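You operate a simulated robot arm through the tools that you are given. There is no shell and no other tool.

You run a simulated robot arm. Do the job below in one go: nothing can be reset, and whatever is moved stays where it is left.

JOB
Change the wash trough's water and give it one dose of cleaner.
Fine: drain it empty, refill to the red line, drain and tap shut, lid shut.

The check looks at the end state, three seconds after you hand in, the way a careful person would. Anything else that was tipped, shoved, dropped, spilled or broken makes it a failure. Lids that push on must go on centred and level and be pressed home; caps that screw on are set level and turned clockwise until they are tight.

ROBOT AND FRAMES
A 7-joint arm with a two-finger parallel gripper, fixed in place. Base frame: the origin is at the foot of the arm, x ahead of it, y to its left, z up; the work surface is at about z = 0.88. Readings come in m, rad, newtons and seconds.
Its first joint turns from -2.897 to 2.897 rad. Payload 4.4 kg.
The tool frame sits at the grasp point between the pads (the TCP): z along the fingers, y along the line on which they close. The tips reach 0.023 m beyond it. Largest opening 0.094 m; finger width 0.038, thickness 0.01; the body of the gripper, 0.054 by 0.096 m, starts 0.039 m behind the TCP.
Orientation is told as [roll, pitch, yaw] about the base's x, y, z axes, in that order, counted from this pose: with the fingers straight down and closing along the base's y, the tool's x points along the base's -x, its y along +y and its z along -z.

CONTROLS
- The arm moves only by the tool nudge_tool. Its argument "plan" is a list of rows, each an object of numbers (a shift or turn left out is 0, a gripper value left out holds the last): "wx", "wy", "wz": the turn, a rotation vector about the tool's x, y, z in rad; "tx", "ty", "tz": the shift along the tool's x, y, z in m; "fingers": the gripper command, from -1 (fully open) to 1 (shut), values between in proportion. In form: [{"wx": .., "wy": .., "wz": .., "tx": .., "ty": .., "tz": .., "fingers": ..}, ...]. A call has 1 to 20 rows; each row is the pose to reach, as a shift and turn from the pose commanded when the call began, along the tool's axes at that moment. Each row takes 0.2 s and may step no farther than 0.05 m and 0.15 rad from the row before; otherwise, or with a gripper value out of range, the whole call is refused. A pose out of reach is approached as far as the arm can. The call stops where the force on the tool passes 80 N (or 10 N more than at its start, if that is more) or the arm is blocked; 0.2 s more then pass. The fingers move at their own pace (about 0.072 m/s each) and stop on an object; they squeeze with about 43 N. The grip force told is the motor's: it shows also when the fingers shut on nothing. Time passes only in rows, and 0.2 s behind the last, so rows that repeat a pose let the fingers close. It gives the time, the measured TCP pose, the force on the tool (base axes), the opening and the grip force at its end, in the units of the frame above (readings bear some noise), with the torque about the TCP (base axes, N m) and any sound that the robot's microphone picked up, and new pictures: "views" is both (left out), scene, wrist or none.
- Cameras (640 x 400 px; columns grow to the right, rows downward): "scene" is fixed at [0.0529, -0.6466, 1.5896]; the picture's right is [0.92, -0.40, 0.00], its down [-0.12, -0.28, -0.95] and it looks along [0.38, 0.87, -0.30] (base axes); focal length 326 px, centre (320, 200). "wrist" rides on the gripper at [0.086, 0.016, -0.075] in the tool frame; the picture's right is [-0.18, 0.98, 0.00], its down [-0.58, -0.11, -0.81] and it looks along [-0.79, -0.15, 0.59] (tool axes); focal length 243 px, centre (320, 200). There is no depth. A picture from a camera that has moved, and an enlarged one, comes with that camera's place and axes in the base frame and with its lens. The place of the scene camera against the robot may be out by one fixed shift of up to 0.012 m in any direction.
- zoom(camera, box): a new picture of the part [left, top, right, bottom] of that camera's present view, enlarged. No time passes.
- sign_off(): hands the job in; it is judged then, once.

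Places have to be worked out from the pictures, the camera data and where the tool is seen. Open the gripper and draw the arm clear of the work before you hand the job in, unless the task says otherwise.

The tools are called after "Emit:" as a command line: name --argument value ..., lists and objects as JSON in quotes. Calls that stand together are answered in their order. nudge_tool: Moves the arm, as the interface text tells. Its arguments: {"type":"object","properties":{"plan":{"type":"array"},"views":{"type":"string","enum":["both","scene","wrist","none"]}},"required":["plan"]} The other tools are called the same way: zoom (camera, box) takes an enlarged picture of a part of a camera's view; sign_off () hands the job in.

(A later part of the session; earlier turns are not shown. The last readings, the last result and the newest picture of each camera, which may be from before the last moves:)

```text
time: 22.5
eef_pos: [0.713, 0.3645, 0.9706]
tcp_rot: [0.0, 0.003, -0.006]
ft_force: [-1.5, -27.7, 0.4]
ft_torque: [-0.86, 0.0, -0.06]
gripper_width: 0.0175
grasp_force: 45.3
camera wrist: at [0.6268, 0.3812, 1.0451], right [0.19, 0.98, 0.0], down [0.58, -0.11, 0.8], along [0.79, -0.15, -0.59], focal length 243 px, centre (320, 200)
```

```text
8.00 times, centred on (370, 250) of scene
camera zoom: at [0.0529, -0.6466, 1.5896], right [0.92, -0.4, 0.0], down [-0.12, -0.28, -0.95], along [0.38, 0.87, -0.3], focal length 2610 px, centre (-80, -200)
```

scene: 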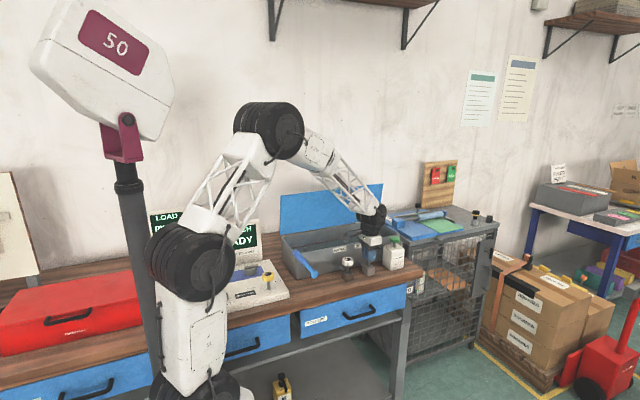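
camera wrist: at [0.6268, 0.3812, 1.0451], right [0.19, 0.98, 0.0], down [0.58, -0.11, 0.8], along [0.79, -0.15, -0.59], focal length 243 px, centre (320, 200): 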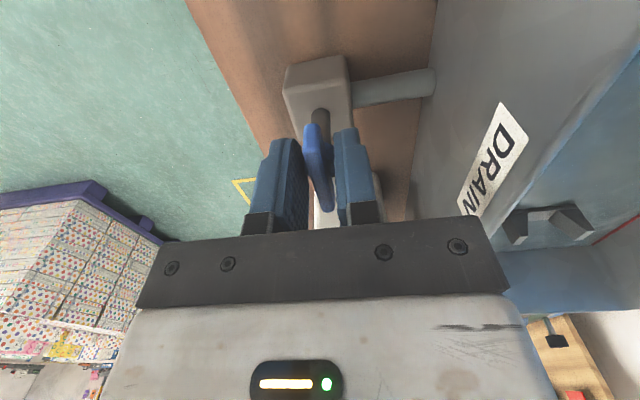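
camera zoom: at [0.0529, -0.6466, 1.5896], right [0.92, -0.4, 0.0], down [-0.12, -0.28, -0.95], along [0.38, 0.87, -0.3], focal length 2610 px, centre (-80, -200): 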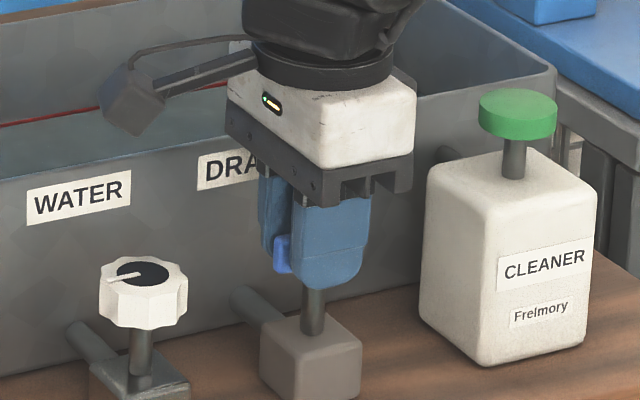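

The T-handle is gripped (17.5 mm wide) with a slight side load. I'll ease that and test a small counter-clockwise turn while watching the torque.

Emit:
nudge_tool --plan '[{"ty": -0.0008, "wz": 0.0}, {"ty": -0.0008, "wz": -0.06}, {"ty": -0.0008, "wz": -0.12}, {"ty": -0.0008, "wz": -0.18}]'

Emit:
zoom --camera "wrist" --box '[160, 0, 480, 240]'

```text
time: 23.5
eef_pos: [0.7128, 0.365, 0.9716]
tcp_rot: [0.002, 0.005, 0.174]
ft_force: [1.2, -34.0, -4.2]
ft_torque: [-0.91, -0.52, -0.15]
gripper_width: 0.0178
grasp_force: 44.8
camera wrist: at [0.6252, 0.3649, 1.0451], right [0.01, 1.0, 0.0], down [0.59, -0.01, 0.8], along [0.8, -0.01, -0.59], focal length 243 px, centre (320, 200)
```

scene: 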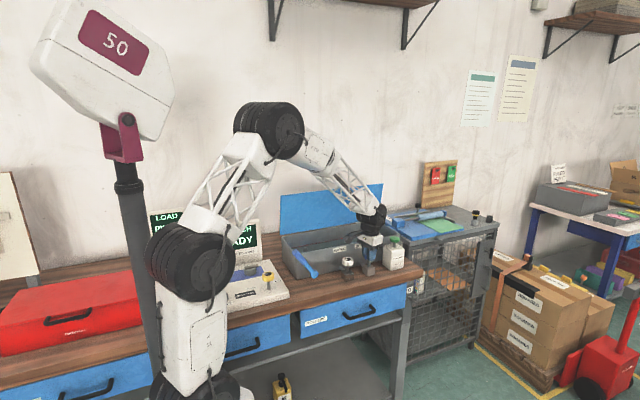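
wrist: 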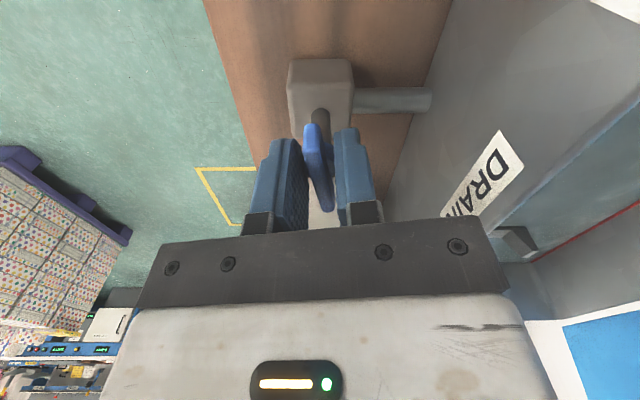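

```text
1.67 times, centred on (320, 120) of wrist
camera zoom: at [0.6252, 0.3649, 1.0451], right [0.01, 1.0, 0.0], down [0.59, -0.01, 0.8], along [0.8, -0.01, -0.59], focal length 404 px, centre (320, 333)
```

zoom: 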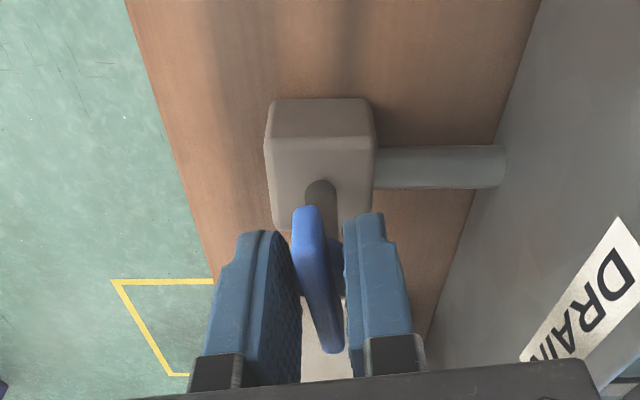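

The handle turns with the gripper at almost no torque (grip width unchanged). There's about a 34 N sideways load, so I'll shift 1 mm toward −y and keep turning.

Emit:
nudge_tool --plan '[{"ty": -0.001, "wz": 0.0}, {"ty": -0.001, "wz": -0.08}, {"ty": -0.001, "wz": -0.16}, {"ty": -0.001, "wz": -0.24}, {"ty": -0.001, "wz": -0.32}]' --views "wrist"

Emit:
zoom --camera "scene" --box '[330, 225, 410, 275]'

```text
time: 24.7
eef_pos: [0.7136, 0.3627, 0.9714]
tcp_rot: [0.001, 0.002, 0.494]
ft_force: [-0.4, -29.4, -3.8]
ft_torque: [-1.23, 0.55, -0.12]
gripper_width: 0.0178
grasp_force: 44.9
camera wrist: at [0.6296, 0.3362, 1.0451], right [-0.3, 0.95, 0.0], down [0.57, 0.18, 0.8], along [0.77, 0.25, -0.59], focal length 243 px, centre (320, 200)
```

wrist: 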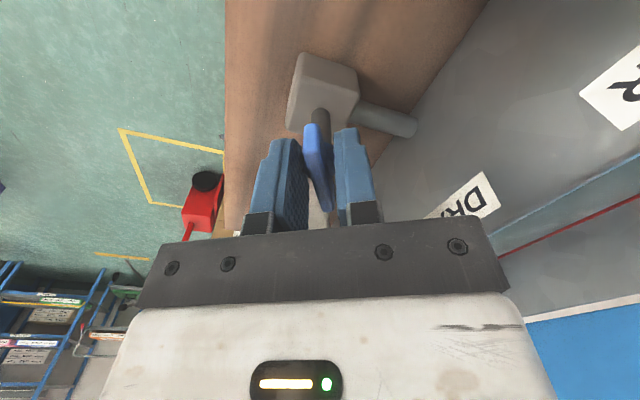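

```text
8.00 times, centred on (370, 250) of scene
camera zoom: at [0.0529, -0.6466, 1.5896], right [0.92, -0.4, 0.0], down [-0.12, -0.28, -0.95], along [0.38, 0.87, -0.3], focal length 2610 px, centre (-80, -200)
```

zoom: 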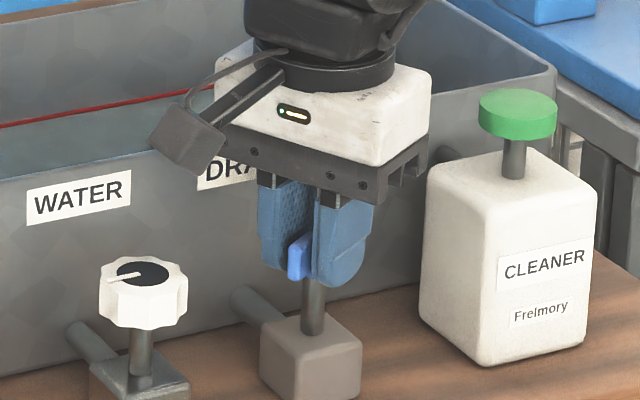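

The handle is following (now about 28° turned). The load pattern suggests the stem is about 4 mm further +x, so I'll recentre and continue.

Emit:
nudge_tool --plan '[{"tx": -0.002, "ty": -0.0005, "wz": 0.0}, {"tx": -0.0038, "ty": -0.0009, "wz": 0.0}, {"tx": -0.0038, "ty": -0.0009, "wz": -0.1}, {"tx": -0.0038, "ty": -0.0009, "wz": -0.2}, {"tx": -0.0038, "ty": -0.0009, "wz": -0.3}, {"tx": -0.0038, "ty": -0.0009, "wz": -0.4}, {"tx": -0.0038, "ty": -0.0009, "wz": -0.5}, {"tx": -0.0038, "ty": -0.0009, "wz": -0.6}]' --views "wrist"

Emit:
zoom --camera "scene" --box '[330, 225, 410, 275]'

Emit:
zoom --camera "scene" --box '[280, 225, 344, 265]'

```text
time: 26.5
eef_pos: [0.7153, 0.3663, 0.9723]
tcp_rot: [0.005, 0.001, 1.096]
ft_force: [-29.3, -5.8, -5.5]
ft_torque: [-0.87, 0.67, -0.07]
gripper_width: 0.0176
grasp_force: 44.6
camera wrist: at [0.6623, 0.2955, 1.0449], right [-0.79, 0.61, 0.0], down [0.37, 0.47, 0.81], along [0.49, 0.64, -0.59], focal length 243 px, centre (320, 200)
```

wrist: 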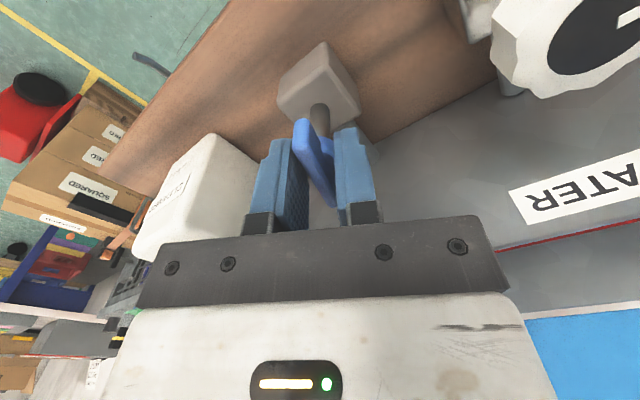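

```text
8.00 times, centred on (370, 250) of scene
camera zoom: at [0.0529, -0.6466, 1.5896], right [0.92, -0.4, 0.0], down [-0.12, -0.28, -0.95], along [0.38, 0.87, -0.3], focal length 2610 px, centre (-80, -200)
```

zoom: 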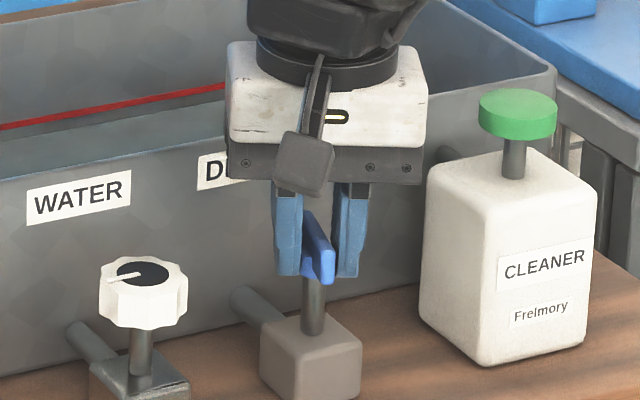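

```text
10.00 times, centred on (312, 245) of scene
camera zoom: at [0.0529, -0.6466, 1.5896], right [0.92, -0.4, 0.0], down [-0.12, -0.28, -0.95], along [0.38, 0.87, -0.3], focal length 3262 px, centre (400, -250)
```

zoom: 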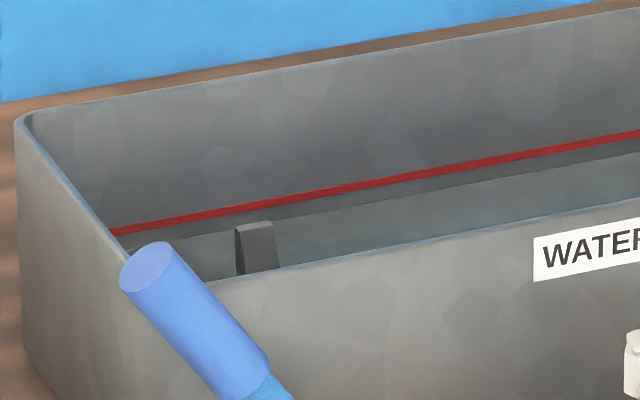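

It's draining: the water surface has dropped below the line and the full red stripe is showing. I'll finish the quarter turn.

Emit:
nudge_tool --plan '[{"ty": 0.0008, "wz": 0.0}, {"ty": 0.0008, "wz": -0.1}, {"ty": 0.0008, "wz": -0.2}, {"ty": 0.0008, "wz": -0.3}, {"ty": 0.0008, "wz": -0.4}, {"ty": 0.0008, "wz": -0.46}]' --views "wrist"

Emit:
zoom --camera "scene" --box '[330, 225, 410, 275]'

Emit:
zoom --camera "scene" --box '[280, 225, 344, 265]'

```text
time: 27.9
eef_pos: [0.7151, 0.3659, 0.9723]
tcp_rot: [0.003, -0.002, 1.555]
ft_force: [-20.9, 10.4, -10.2]
ft_torque: [0.34, 0.14, -0.21]
gripper_width: 0.0177
grasp_force: 44.3
camera wrist: at [0.6983, 0.2791, 1.0451], right [-0.98, 0.2, 0.0], down [0.12, 0.58, 0.81], along [0.16, 0.79, -0.59], focal length 243 px, centre (320, 200)
```

wrist: 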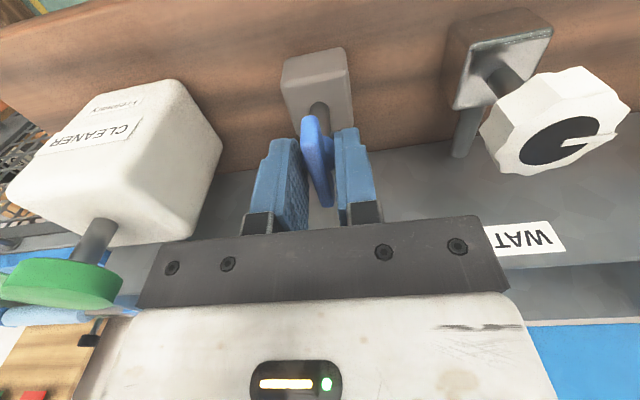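

```text
8.00 times, centred on (370, 250) of scene
camera zoom: at [0.0529, -0.6466, 1.5896], right [0.92, -0.4, 0.0], down [-0.12, -0.28, -0.95], along [0.38, 0.87, -0.3], focal length 2610 px, centre (-80, -200)
```

zoom: 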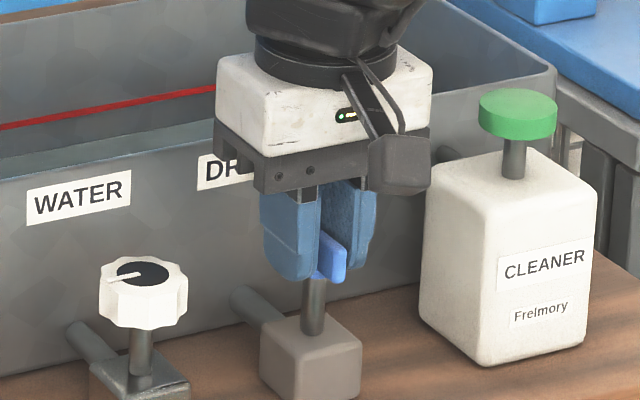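

```text
10.00 times, centred on (312, 245) of scene
camera zoom: at [0.0529, -0.6466, 1.5896], right [0.92, -0.4, 0.0], down [-0.12, -0.28, -0.95], along [0.38, 0.87, -0.3], focal length 3262 px, centre (400, -250)
```

zoom: 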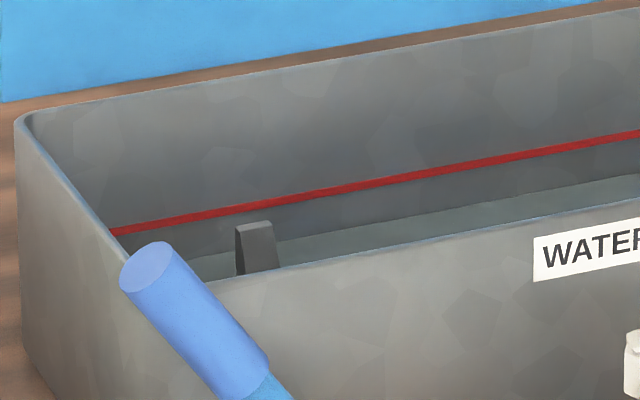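

The drain handle is now in line with the pipe and the water keeps falling. I'll hold here for 4 s and recheck the level.

Emit:
nudge_tool --plan '[{}, {}, {}, {}, {}, {}, {}, {}, {}, {}, {}, {}, {}, {}, {}, {}, {}, {}, {}, {}]' --views "wrist"

Emit:
zoom --camera "scene" --box '[280, 215, 408, 265]'

```text
time: 32.1
eef_pos: [0.7154, 0.3658, 0.9713]
tcp_rot: [0.004, 0.0, 1.555]
ft_force: [-16.7, 18.6, 0.5]
ft_torque: [0.4, 0.06, -0.08]
gripper_width: 0.0175
grasp_force: 45.1
camera wrist: at [0.6982, 0.279, 1.0451], right [-0.98, 0.2, 0.0], down [0.12, 0.58, 0.81], along [0.16, 0.79, -0.59], focal length 243 px, centre (320, 200)
```

wrist: 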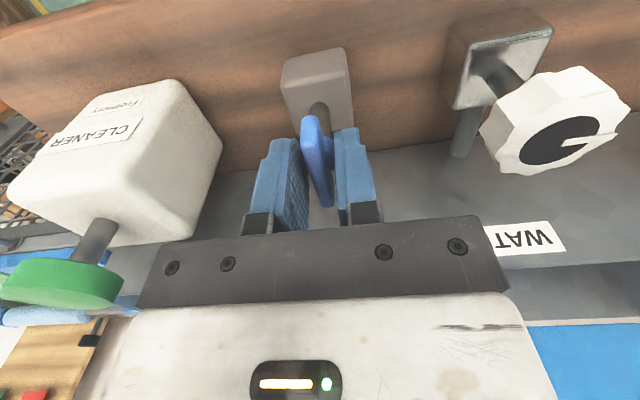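

```text
5.00 times, centred on (344, 240) of scene
camera zoom: at [0.0529, -0.6466, 1.5896], right [0.92, -0.4, 0.0], down [-0.12, -0.28, -0.95], along [0.38, 0.87, -0.3], focal length 1631 px, centre (200, 0)
```

zoom: 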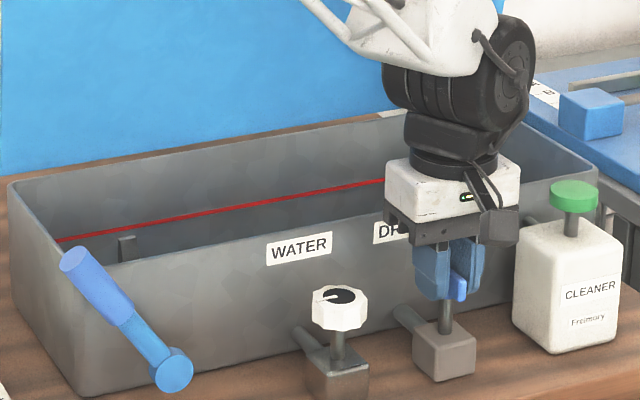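

The water has dropped out of the scene camera's view. I'll release the handle, which stays open, and lift to look down into the trough.

Emit:
nudge_tool --plan '[{"fingers": -0.3}, {"fingers": -0.3}, {"fingers": -0.3}, {"tz": -0.02}, {"tz": -0.06}, {"tz": -0.1}, {"tz": -0.14, "tx": 0.02}, {"tz": -0.17, "tx": 0.04}, {"tz": -0.17, "tx": 0.04}]'

Emit:
zoom --camera "scene" --box '[280, 215, 408, 275]'

```text
time: 34.1
eef_pos: [0.7151, 0.3249, 1.142]
tcp_rot: [0.005, -0.002, 1.552]
ft_force: [0.0, -0.7, 1.1]
ft_torque: [0.0, 0.02, -0.02]
gripper_width: 0.061
grasp_force: 0.0
camera wrist: at [0.6987, 0.238, 1.2147], right [-0.98, 0.2, 0.0], down [0.12, 0.58, 0.81], along [0.16, 0.79, -0.59], focal length 243 px, centre (320, 200)
```

scene: 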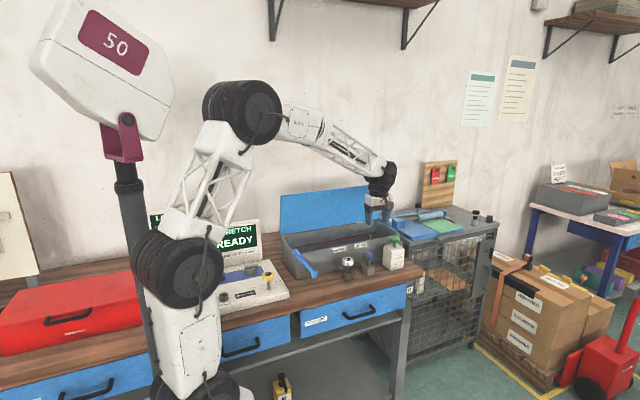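
wrist: 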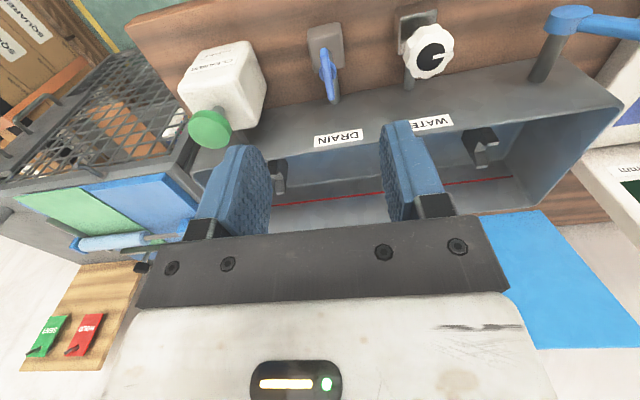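

```text
5.00 times, centred on (344, 245) of scene
camera zoom: at [0.0529, -0.6466, 1.5896], right [0.92, -0.4, 0.0], down [-0.12, -0.28, -0.95], along [0.38, 0.87, -0.3], focal length 1631 px, centre (200, -25)
```

zoom: 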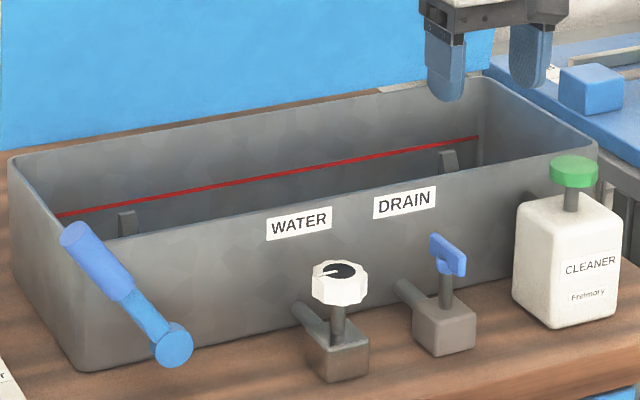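

The drain handle stays open. I'll zoom in on the trough interior to see how much water is left.

Emit:
zoom --camera "wrist" --box '[230, 120, 570, 240]'

```text
1.88 times, centred on (400, 180) of wrist
camera zoom: at [0.6987, 0.238, 1.2147], right [-0.98, 0.2, 0.0], down [0.12, 0.58, 0.81], along [0.16, 0.79, -0.59], focal length 457 px, centre (169, 238)
```

zoom: 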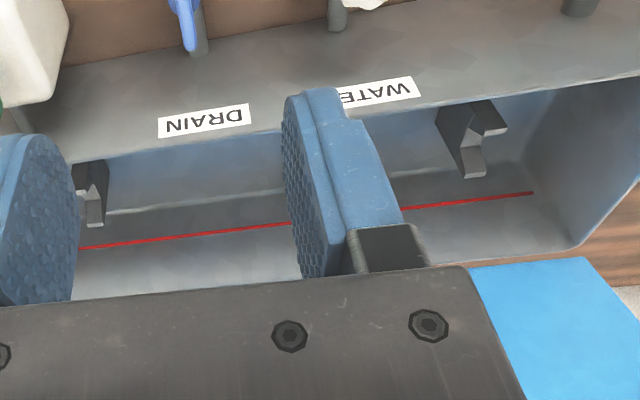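

I need a steeper view of the floor, so I'll raise the arm another 0.18 m and look again.

Emit:
nudge_tool --plan '[{"tz": -0.045}, {"tz": -0.09}, {"tz": -0.135}, {"tz": -0.18}, {"tz": -0.18}]' --views "wrist"

Emit:
zoom --camera "wrist" --box '[220, 60, 460, 210]'

```text
time: 35.3
eef_pos: [0.714, 0.326, 1.3231]
tcp_rot: [0.004, 0.0, 1.554]
ft_force: [0.0, -0.2, -0.8]
ft_torque: [-0.01, -0.05, -0.05]
gripper_width: 0.0612
grasp_force: 0.1
camera wrist: at [0.6977, 0.2393, 1.3951], right [-0.98, 0.2, 0.0], down [0.12, 0.58, 0.81], along [0.16, 0.79, -0.59], focal length 243 px, centre (320, 200)
```

wrist: 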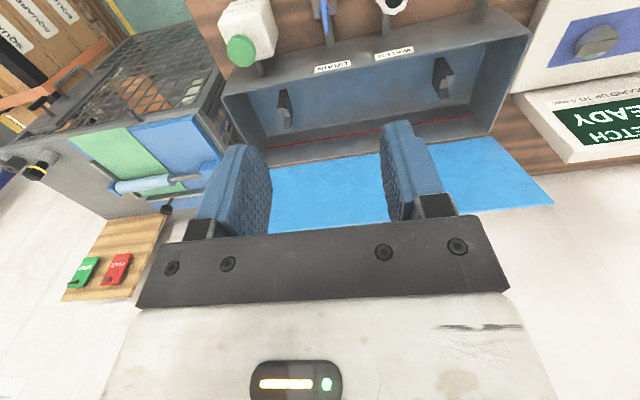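

```text
2.67 times, centred on (340, 135) of wrist
camera zoom: at [0.6977, 0.2393, 1.3951], right [-0.98, 0.2, 0.0], down [0.12, 0.58, 0.81], along [0.16, 0.79, -0.59], focal length 647 px, centre (267, 373)
```

zoom: 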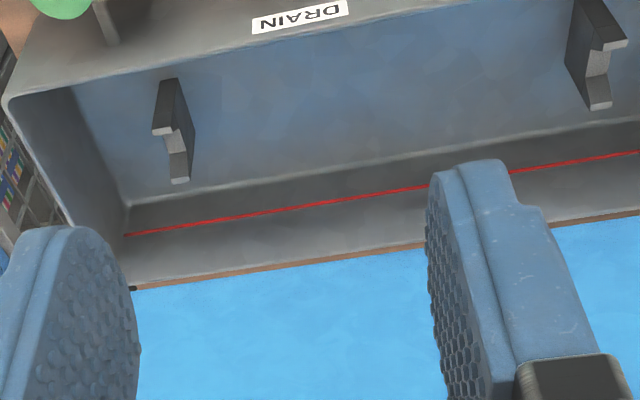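

I can see the floor, or a remaining thin layer of water. I'll wait 3 s and compare to see if the level is still changing.

Emit:
nudge_tool --plan '[{}, {}, {}, {}, {}, {}, {}, {}, {}, {}, {}, {}, {}, {}, {}]' --views "none"

Emit:
zoom --camera "wrist" --box '[220, 60, 460, 210]'

Emit:
zoom --camera "wrist" --box '[220, 60, 380, 160]'

```text
time: 38.5
eef_pos: [0.7151, 0.3259, 1.3213]
tcp_rot: [0.004, -0.002, 1.554]
ft_force: [0.1, 0.7, -0.9]
ft_torque: [0.01, 0.01, 0.02]
gripper_width: 0.0608
grasp_force: 0.1
```

```text
2.67 times, centred on (340, 135) of wrist
camera zoom: at [0.6978, 0.2393, 1.3947], right [-0.98, 0.2, 0.0], down [0.12, 0.58, 0.81], along [0.16, 0.79, -0.59], focal length 647 px, centre (267, 373)
```

zoom: 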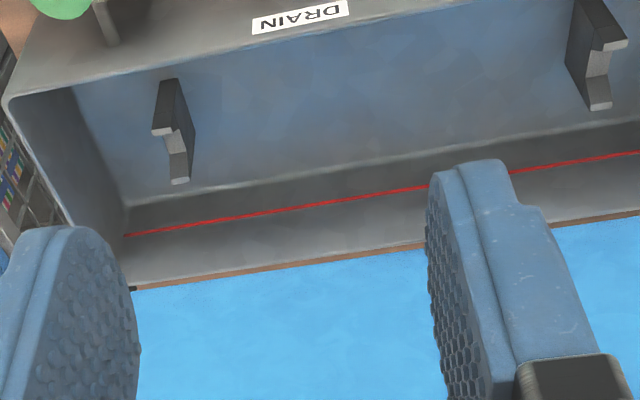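

```text
4.00 times, centred on (300, 110) of wrist
camera zoom: at [0.6978, 0.2393, 1.3947], right [-0.98, 0.2, 0.0], down [0.12, 0.58, 0.81], along [0.16, 0.79, -0.59], focal length 970 px, centre (400, 560)
```

zoom: 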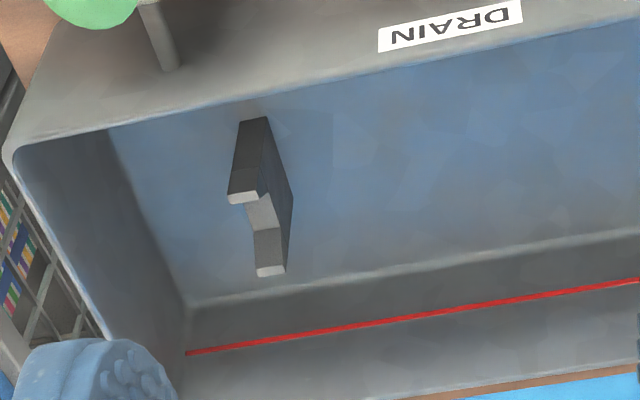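

The floor pattern is unchanged over 3 s. The floor corner works out at z≈0.895 and the red line at about 0.94, so the trough is empty. I'll go back down to the drain handle to shut it.

Emit:
nudge_tool --plan '[{"tx": -0.02, "ty": -0.001, "tz": 0.045}, {"tx": -0.0395, "ty": -0.001, "tz": 0.085}, {"tx": -0.0395, "ty": -0.001, "tz": 0.13}, {"tx": -0.0395, "ty": -0.001, "tz": 0.175}, {"tx": -0.0395, "ty": -0.001, "tz": 0.22}, {"tx": -0.0395, "ty": -0.001, "tz": 0.26}, {"tx": -0.0395, "ty": -0.001, "tz": 0.29}, {"tx": -0.0395, "ty": -0.001, "tz": 0.29}]'

Emit:
zoom --camera "wrist" --box '[160, 0, 480, 240]'

Emit:
zoom --camera "scene" --box '[330, 225, 410, 275]'

```text
time: 40.3
eef_pos: [0.7166, 0.365, 1.032]
tcp_rot: [0.001, -0.002, 1.554]
ft_force: [0.1, -0.2, 0.4]
ft_torque: [-0.02, 0.03, -0.01]
gripper_width: 0.0613
grasp_force: 0.1
camera wrist: at [0.6994, 0.2785, 1.1051], right [-0.98, 0.2, 0.0], down [0.12, 0.58, 0.81], along [0.16, 0.79, -0.59], focal length 243 px, centre (320, 200)
```

scene: 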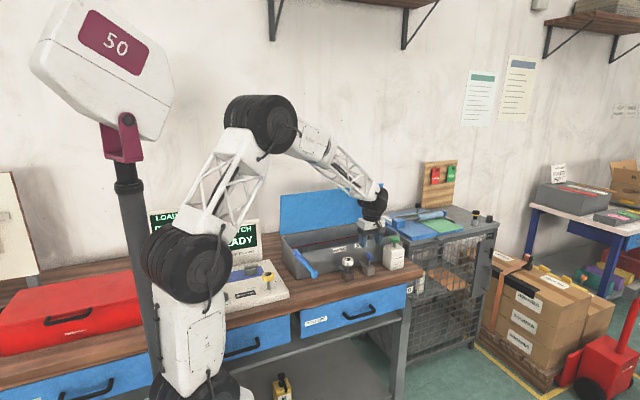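
wrist: 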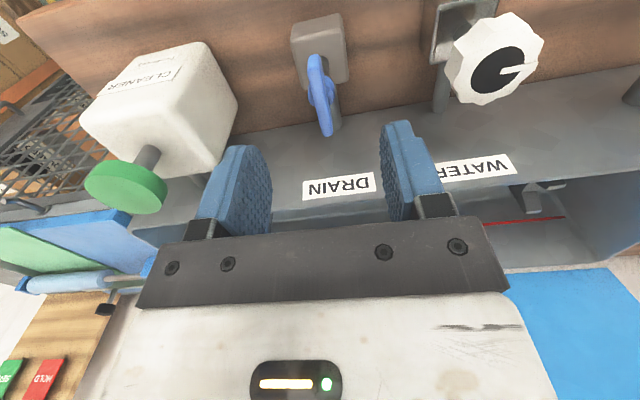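

```text
1.67 times, centred on (320, 120) of wrist
camera zoom: at [0.6994, 0.2785, 1.1051], right [-0.98, 0.2, 0.0], down [0.12, 0.58, 0.81], along [0.16, 0.79, -0.59], focal length 404 px, centre (320, 333)
```

zoom: 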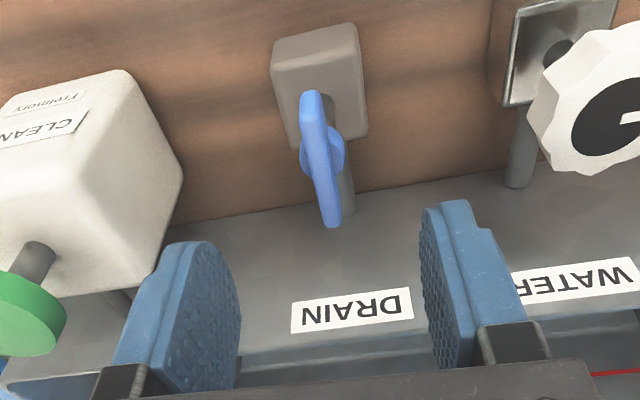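

```text
8.00 times, centred on (370, 250) of scene
camera zoom: at [0.0529, -0.6466, 1.5896], right [0.92, -0.4, 0.0], down [-0.12, -0.28, -0.95], along [0.38, 0.87, -0.3], focal length 2610 px, centre (-80, -200)
```

zoom: 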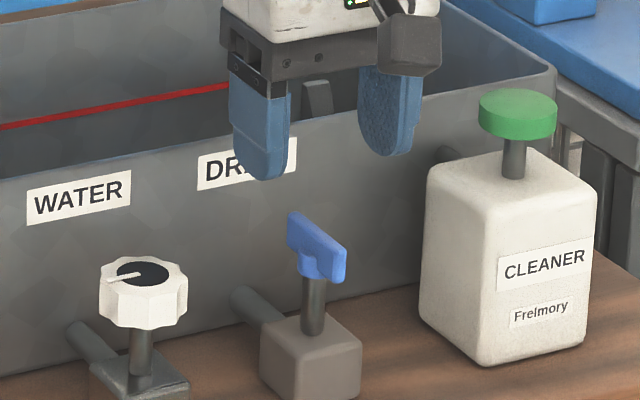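

The open handle lies along y, centred at about [0.7155, 0.361]. I'll lower onto it and grip.

Emit:
nudge_tool --plan '[{"tx": 0.0025, "ty": 0.0, "tz": 0.03}, {"tx": 0.0025, "ty": 0.0, "tz": 0.055}, {"tx": 0.0025, "tz": 0.061}, {"tx": 0.0025, "tz": 0.061, "fingers": 1}, {"tx": 0.0025, "tz": 0.061, "fingers": 1}, {"tx": 0.0025, "tz": 0.061, "fingers": 1}, {"tx": 0.0025, "tz": 0.061, "fingers": 1}]' --views "wrist"

```text
time: 41.9
eef_pos: [0.7154, 0.3626, 0.9703]
tcp_rot: [0.003, 0.0, 1.553]
ft_force: [-46.6, -4.2, 10.9]
ft_torque: [-0.24, 0.69, 0.1]
gripper_width: 0.018
grasp_force: 45.3
camera wrist: at [0.6984, 0.2756, 1.0442], right [-0.98, 0.2, 0.0], down [0.12, 0.58, 0.81], along [0.16, 0.79, -0.59], focal length 243 px, centre (320, 200)
```

wrist: 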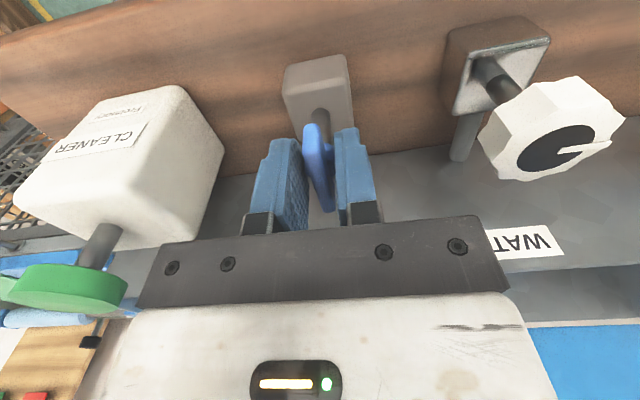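

The bar is gripped with the tool about 1.2 mm too far +x. I'll correct that and turn the handle back clockwise, checking loads halfway.

Emit:
nudge_tool --plan '[{"ty": 0.0012}, {"ty": 0.0012, "wz": 0.1}, {"ty": 0.0012, "wz": 0.2}, {"ty": 0.0012, "wz": 0.3}, {"ty": 0.0012, "wz": 0.4}, {"ty": 0.0012, "wz": 0.5}, {"ty": 0.0012, "wz": 0.6}, {"ty": 0.0012, "wz": 0.7}]' --views "none"

```text
time: 43.7
eef_pos: [0.7138, 0.3634, 0.9701]
tcp_rot: [0.005, -0.001, 0.851]
ft_force: [-47.3, 41.8, 3.3]
ft_torque: [0.73, 0.65, 0.13]
gripper_width: 0.0176
grasp_force: 44.5
```

The load is purely sideways (63 N), so I'll shift 1.6 mm along the closing axis to relieve it and keep turning toward shut.

Emit:
nudge_tool --plan '[{"tx": -0.0006, "ty": 0.0016}, {"tx": -0.0006, "ty": 0.0016, "wz": 0.1}, {"tx": -0.0006, "ty": 0.0016, "wz": 0.2}, {"tx": -0.0006, "ty": 0.0016, "wz": 0.3}, {"tx": -0.0006, "ty": 0.0016, "wz": 0.4}, {"tx": -0.0006, "ty": 0.0016, "wz": 0.5}, {"tx": -0.0006, "ty": 0.0016, "wz": 0.6}]' --views "none"

```text
time: 45.3
eef_pos: [0.7153, 0.3644, 0.9696]
tcp_rot: [0.001, 0.001, 0.251]
ft_force: [-26.5, 39.7, 0.1]
ft_torque: [0.37, 1.15, 0.09]
gripper_width: 0.0175
grasp_force: 45.4
```

There's still about 45 N sideways, so I'll shift 1 mm more and bring the handle back to its original closed angle.

Emit:
nudge_tool --plan '[{"ty": 0.0011}, {"ty": 0.0011, "wz": 0.08}, {"ty": 0.0011, "wz": 0.16}, {"ty": 0.0011, "wz": 0.22}, {"ty": 0.0011, "wz": 0.255}, {"ty": 0.0011, "wz": 0.255}]'

Emit:
zoom --camera "wrist" --box '[160, 0, 480, 240]'

Emit:
zoom --camera "scene" --box '[330, 225, 410, 275]'

```text
time: 46.7
eef_pos: [0.7146, 0.3654, 0.9703]
tcp_rot: [0.003, 0.001, -0.003]
ft_force: [1.9, 5.8, 3.3]
ft_torque: [0.05, -0.24, -0.05]
gripper_width: 0.0177
grasp_force: 45.1
camera wrist: at [0.6291, 0.3806, 1.0443], right [0.19, 0.98, 0.0], down [0.58, -0.11, 0.8], along [0.79, -0.15, -0.59], focal length 243 px, centre (320, 200)
```

scene: 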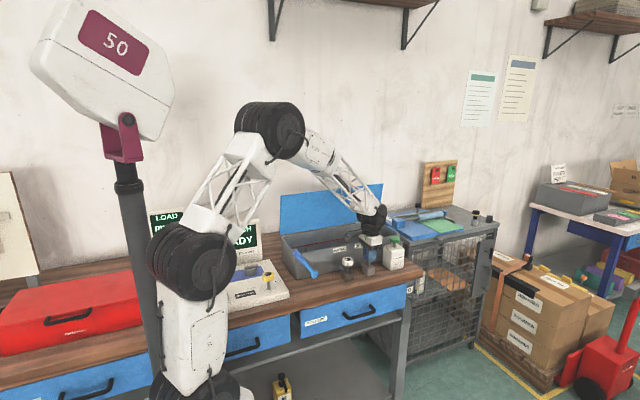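
wrist: 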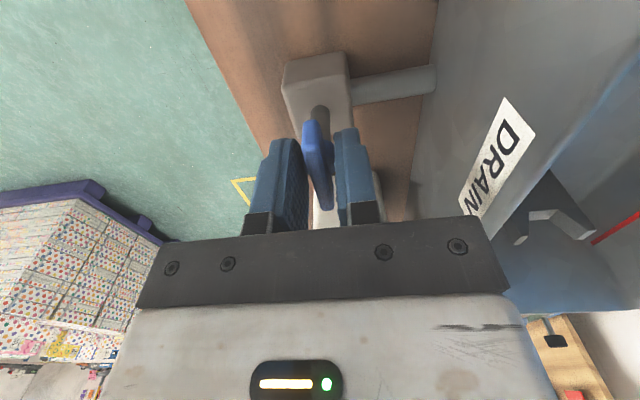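

```text
1.67 times, centred on (320, 120) of wrist
camera zoom: at [0.6291, 0.3806, 1.0443], right [0.19, 0.98, 0.0], down [0.58, -0.11, 0.8], along [0.79, -0.15, -0.59], focal length 404 px, centre (320, 333)
```

zoom: 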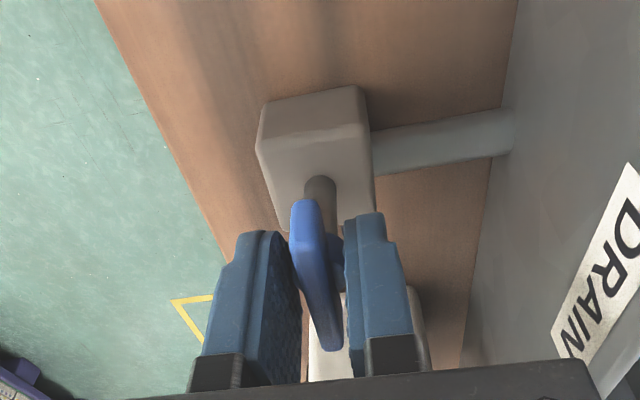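

```text
8.00 times, centred on (370, 250) of scene
camera zoom: at [0.0529, -0.6466, 1.5896], right [0.92, -0.4, 0.0], down [-0.12, -0.28, -0.95], along [0.38, 0.87, -0.3], focal length 2610 px, centre (-80, -200)
```

zoom: 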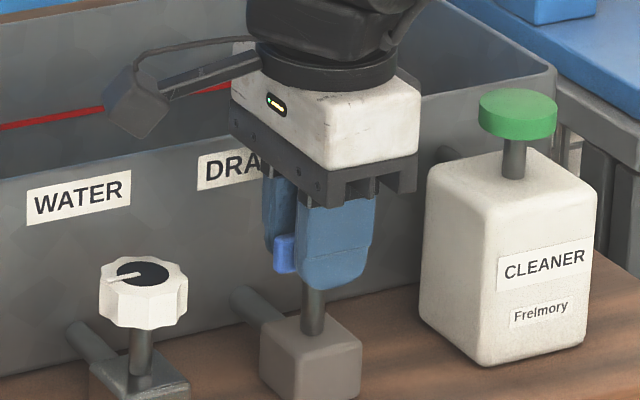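

The handle is back across the pipe. I'll nudge slightly further clockwise to feel for the closed stop.

Emit:
nudge_tool --plan '[{"wz": 0.03}, {"wz": 0.06}, {"wz": 0.06}]' --views "none"

```text
time: 47.5
eef_pos: [0.7146, 0.3643, 0.9702]
tcp_rot: [0.002, 0.003, -0.063]
ft_force: [5.8, -0.8, 3.8]
ft_torque: [-0.04, -0.21, -0.06]
gripper_width: 0.0178
grasp_force: 45.1
```

There's no hard stop there (torque stays tiny), so the handle simply follows. I'll bring it back to its original straight-across angle and release it.

Emit:
nudge_tool --plan '[{"wz": -0.03}, {"wz": -0.06}, {"wz": -0.06}, {"wz": -0.06, "fingers": -0.3}, {"wz": -0.06, "fingers": -0.3}, {"wz": -0.06, "fingers": -0.3}, {"wz": -0.06, "tz": -0.03}, {"wz": -0.06, "tz": -0.075}, {"wz": -0.06, "tz": -0.12}]'

Emit:
zoom --camera "wrist" --box '[160, 0, 480, 240]'

Emit:
zoom --camera "scene" --box '[330, 225, 410, 275]'

```text
time: 49.5
eef_pos: [0.7141, 0.3648, 1.0897]
tcp_rot: [0.0, 0.003, -0.001]
ft_force: [-0.4, -0.1, -1.0]
ft_torque: [-0.02, 0.04, 0.01]
gripper_width: 0.0608
grasp_force: 0.0
camera wrist: at [0.629, 0.3804, 1.1638], right [0.19, 0.98, 0.0], down [0.58, -0.11, 0.8], along [0.79, -0.15, -0.59], focal length 243 px, centre (320, 200)
```

scene: 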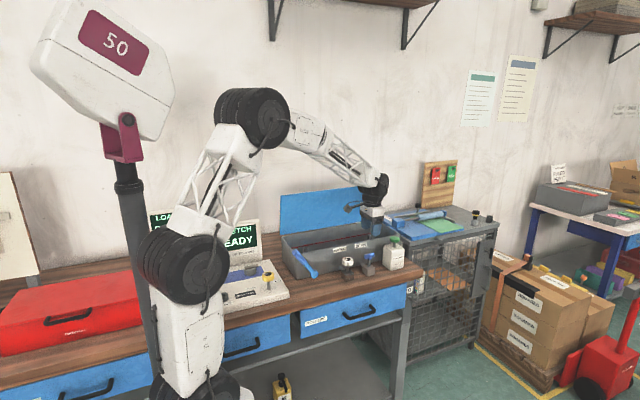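
wrist: 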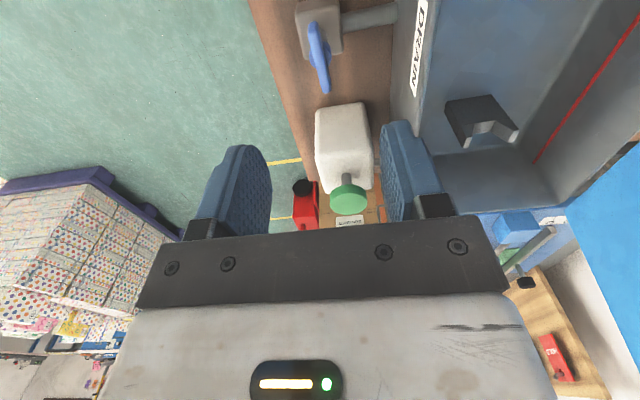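

```text
1.67 times, centred on (320, 120) of wrist
camera zoom: at [0.629, 0.3804, 1.1638], right [0.19, 0.98, 0.0], down [0.58, -0.11, 0.8], along [0.79, -0.15, -0.59], focal length 404 px, centre (320, 333)
```

zoom: 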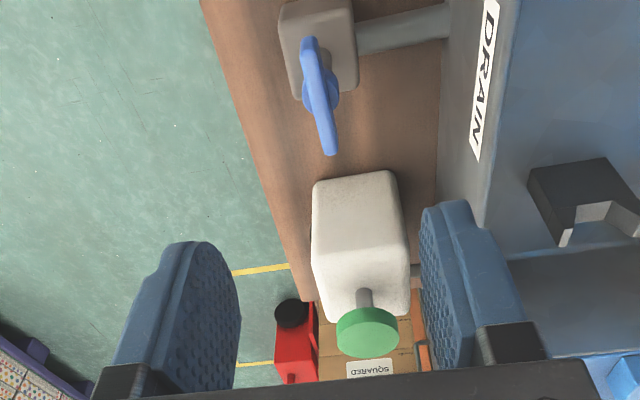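

```text
8.00 times, centred on (370, 250) of scene
camera zoom: at [0.0529, -0.6466, 1.5896], right [0.92, -0.4, 0.0], down [-0.12, -0.28, -0.95], along [0.38, 0.87, -0.3], focal length 2610 px, centre (-80, -200)
```

zoom: 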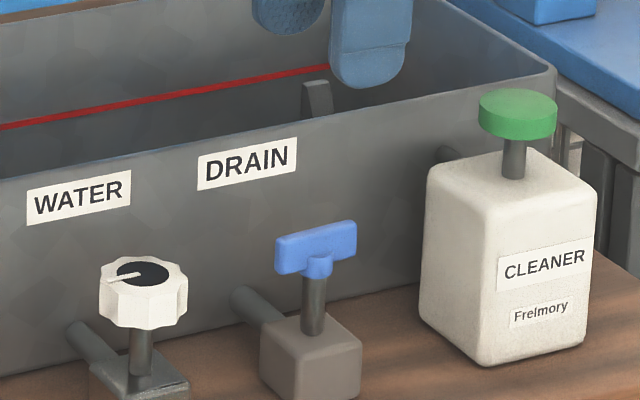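

The drain handle is back to its original shut position. Next I'll go over the tap knob at about [0.6165, 0.363] and check the alignment.

Emit:
nudge_tool --plan '[{"tx": 0.033, "ty": -0.0006, "fingers": -0.7}, {"tx": 0.066, "ty": -0.001}, {"tx": 0.0975, "ty": -0.0015}, {"tx": 0.0975, "ty": -0.0015, "tz": 0.03}, {"tx": 0.0975, "ty": -0.0015, "tz": 0.055}, {"tx": 0.0975, "ty": -0.0015, "tz": 0.055}]'

Emit:
zoom --camera "wrist" --box '[160, 0, 480, 240]'

Emit:
zoom --camera "scene" --box '[310, 225, 390, 285]'

```text
time: 50.9
eef_pos: [0.6174, 0.3639, 1.0355]
tcp_rot: [0.002, 0.003, -0.001]
ft_force: [-0.2, 0.2, -0.5]
ft_torque: [-0.01, 0.01, 0.0]
gripper_width: 0.0797
grasp_force: 0.2
camera wrist: at [0.5317, 0.3791, 1.1086], right [0.19, 0.98, 0.0], down [0.58, -0.11, 0.8], along [0.79, -0.15, -0.59], focal length 243 px, centre (320, 200)
```

scene: 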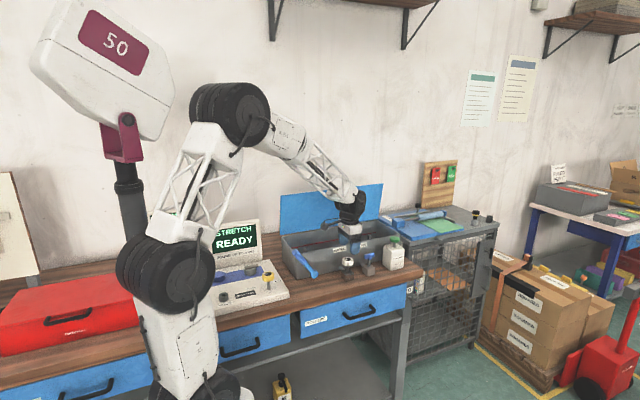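
wrist: 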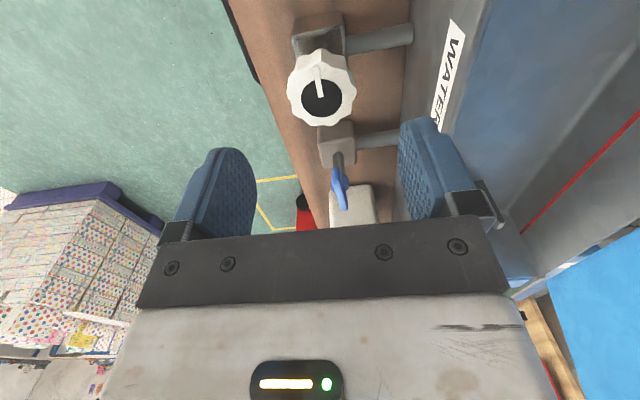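

```text
1.67 times, centred on (320, 120) of wrist
camera zoom: at [0.5317, 0.3791, 1.1086], right [0.19, 0.98, 0.0], down [0.58, -0.11, 0.8], along [0.79, -0.15, -0.59], focal length 404 px, centre (320, 333)
```

zoom: 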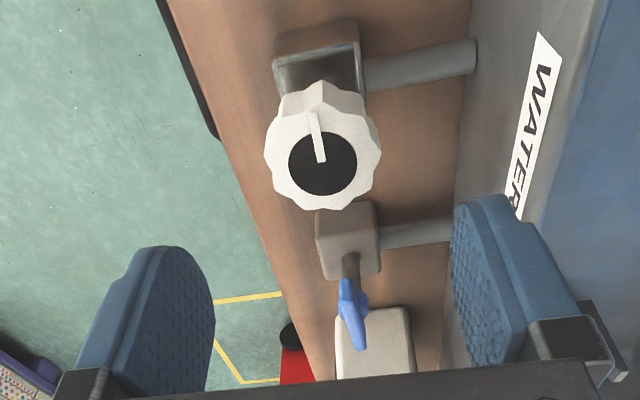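

```text
6.67 times, centred on (350, 255) of scene
camera zoom: at [0.0529, -0.6466, 1.5896], right [0.92, -0.4, 0.0], down [-0.12, -0.28, -0.95], along [0.38, 0.87, -0.3], focal length 2175 px, centre (120, -167)
```

zoom: 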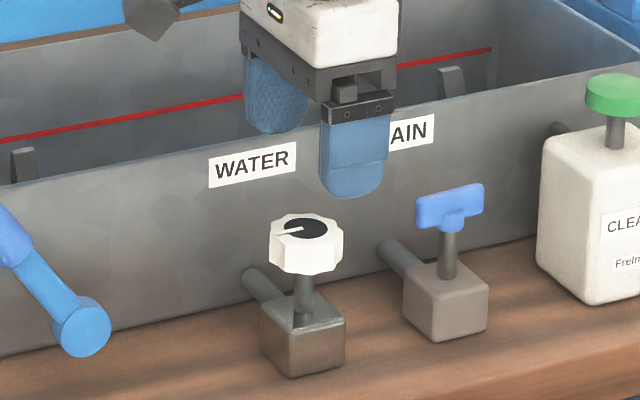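

The knob centre is at about [0.617, 0.364] with its top near z≈0.961 and a diameter of about 46 mm, directly beneath the tool. I'll descend and grip it.

Emit:
nudge_tool --plan '[{"tz": 0.03}, {"tz": 0.055}, {"tz": 0.0695}, {"tz": 0.0695, "fingers": 0.2}, {"tz": 0.0695, "fingers": 1}, {"tz": 0.0695, "fingers": 1}, {"tz": 0.0695, "fingers": 1}]'

Emit:
zoom --camera "wrist" --box '[160, 0, 480, 240]'

Emit:
zoom --camera "scene" --box '[310, 225, 390, 285]'

```text
time: 52.5
eef_pos: [0.6163, 0.3645, 0.9657]
tcp_rot: [0.001, 0.002, -0.002]
ft_force: [1.5, 61.9, -10.1]
ft_torque: [0.06, -0.29, -0.12]
gripper_width: 0.0442
grasp_force: 44.9
camera wrist: at [0.5312, 0.3804, 1.0397], right [0.19, 0.98, 0.0], down [0.58, -0.11, 0.8], along [0.79, -0.15, -0.59], focal length 243 px, centre (320, 200)
```

scene: 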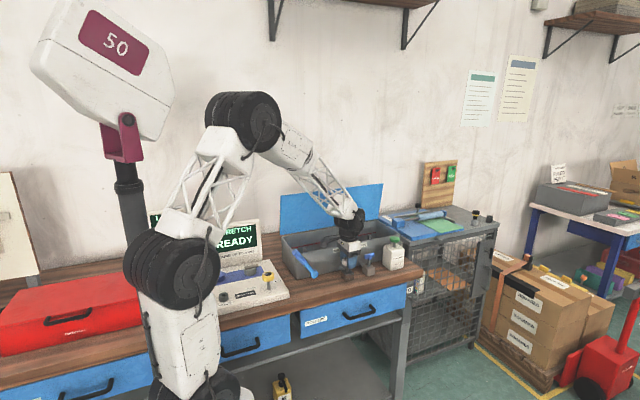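
wrist: 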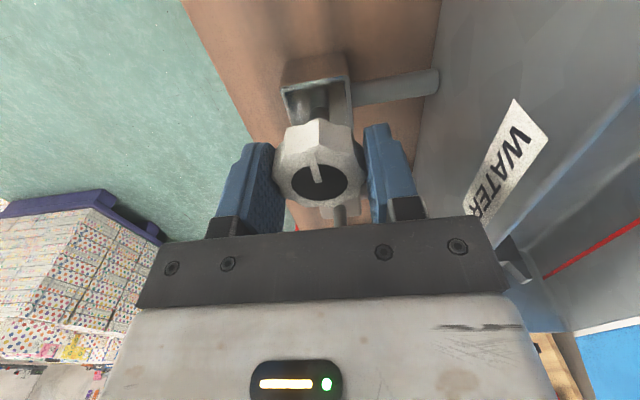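

```text
1.67 times, centred on (320, 120) of wrist
camera zoom: at [0.5312, 0.3804, 1.0397], right [0.19, 0.98, 0.0], down [0.58, -0.11, 0.8], along [0.79, -0.15, -0.59], focal length 404 px, centre (320, 333)
```

zoom: 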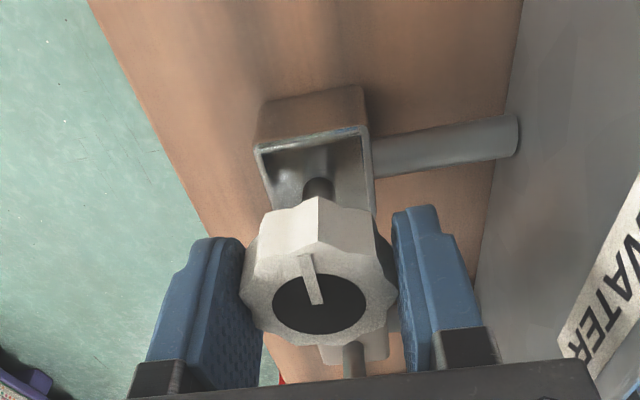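

```text
6.67 times, centred on (350, 255) of scene
camera zoom: at [0.0529, -0.6466, 1.5896], right [0.92, -0.4, 0.0], down [-0.12, -0.28, -0.95], along [0.38, 0.87, -0.3], focal length 2175 px, centre (120, -167)
```

zoom: 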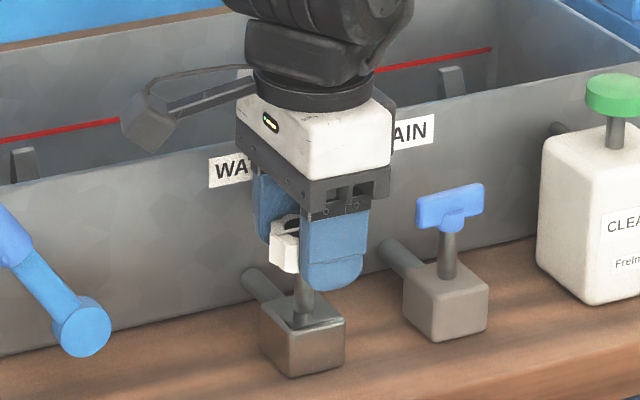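

The knob is gripped (44 mm) with a +62 N side load, so I'll shift +1.5 mm in y, then test a small counter-clockwise turn.

Emit:
nudge_tool --plan '[{"ty": 0.0015}, {"ty": 0.0015, "wz": -0.07}, {"ty": 0.0015, "wz": -0.14}, {"ty": 0.0015, "wz": -0.14}]' --views "wrist"

Emit:
zoom --camera "wrist" --box '[160, 0, 480, 240]'

```text
time: 53.5
eef_pos: [0.6167, 0.365, 0.9653]
tcp_rot: [0.001, 0.003, 0.138]
ft_force: [2.6, 32.6, -6.6]
ft_torque: [-0.19, -0.58, 0.0]
gripper_width: 0.0444
grasp_force: 45.1
camera wrist: at [0.5298, 0.3686, 1.0398], right [0.05, 1.0, 0.0], down [0.59, -0.03, 0.8], along [0.8, -0.04, -0.59], focal length 243 px, centre (320, 200)
```

wrist: 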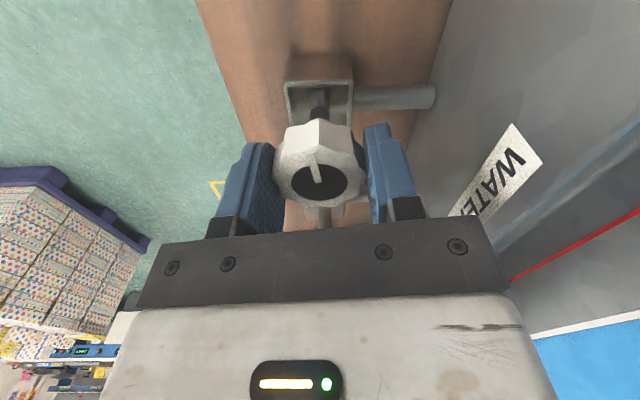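

```text
1.67 times, centred on (320, 120) of wrist
camera zoom: at [0.5298, 0.3686, 1.0398], right [0.05, 1.0, 0.0], down [0.59, -0.03, 0.8], along [0.8, -0.04, -0.59], focal length 404 px, centre (320, 333)
```

zoom: 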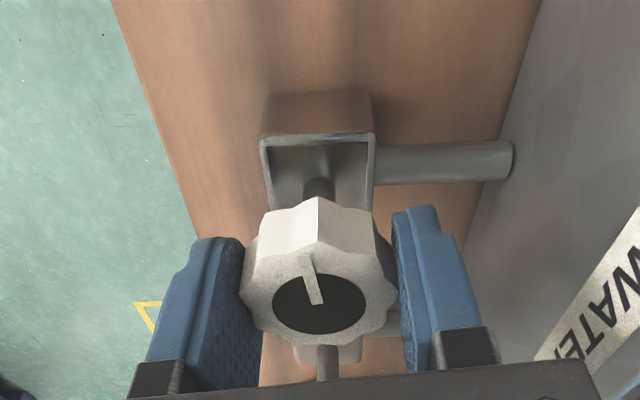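

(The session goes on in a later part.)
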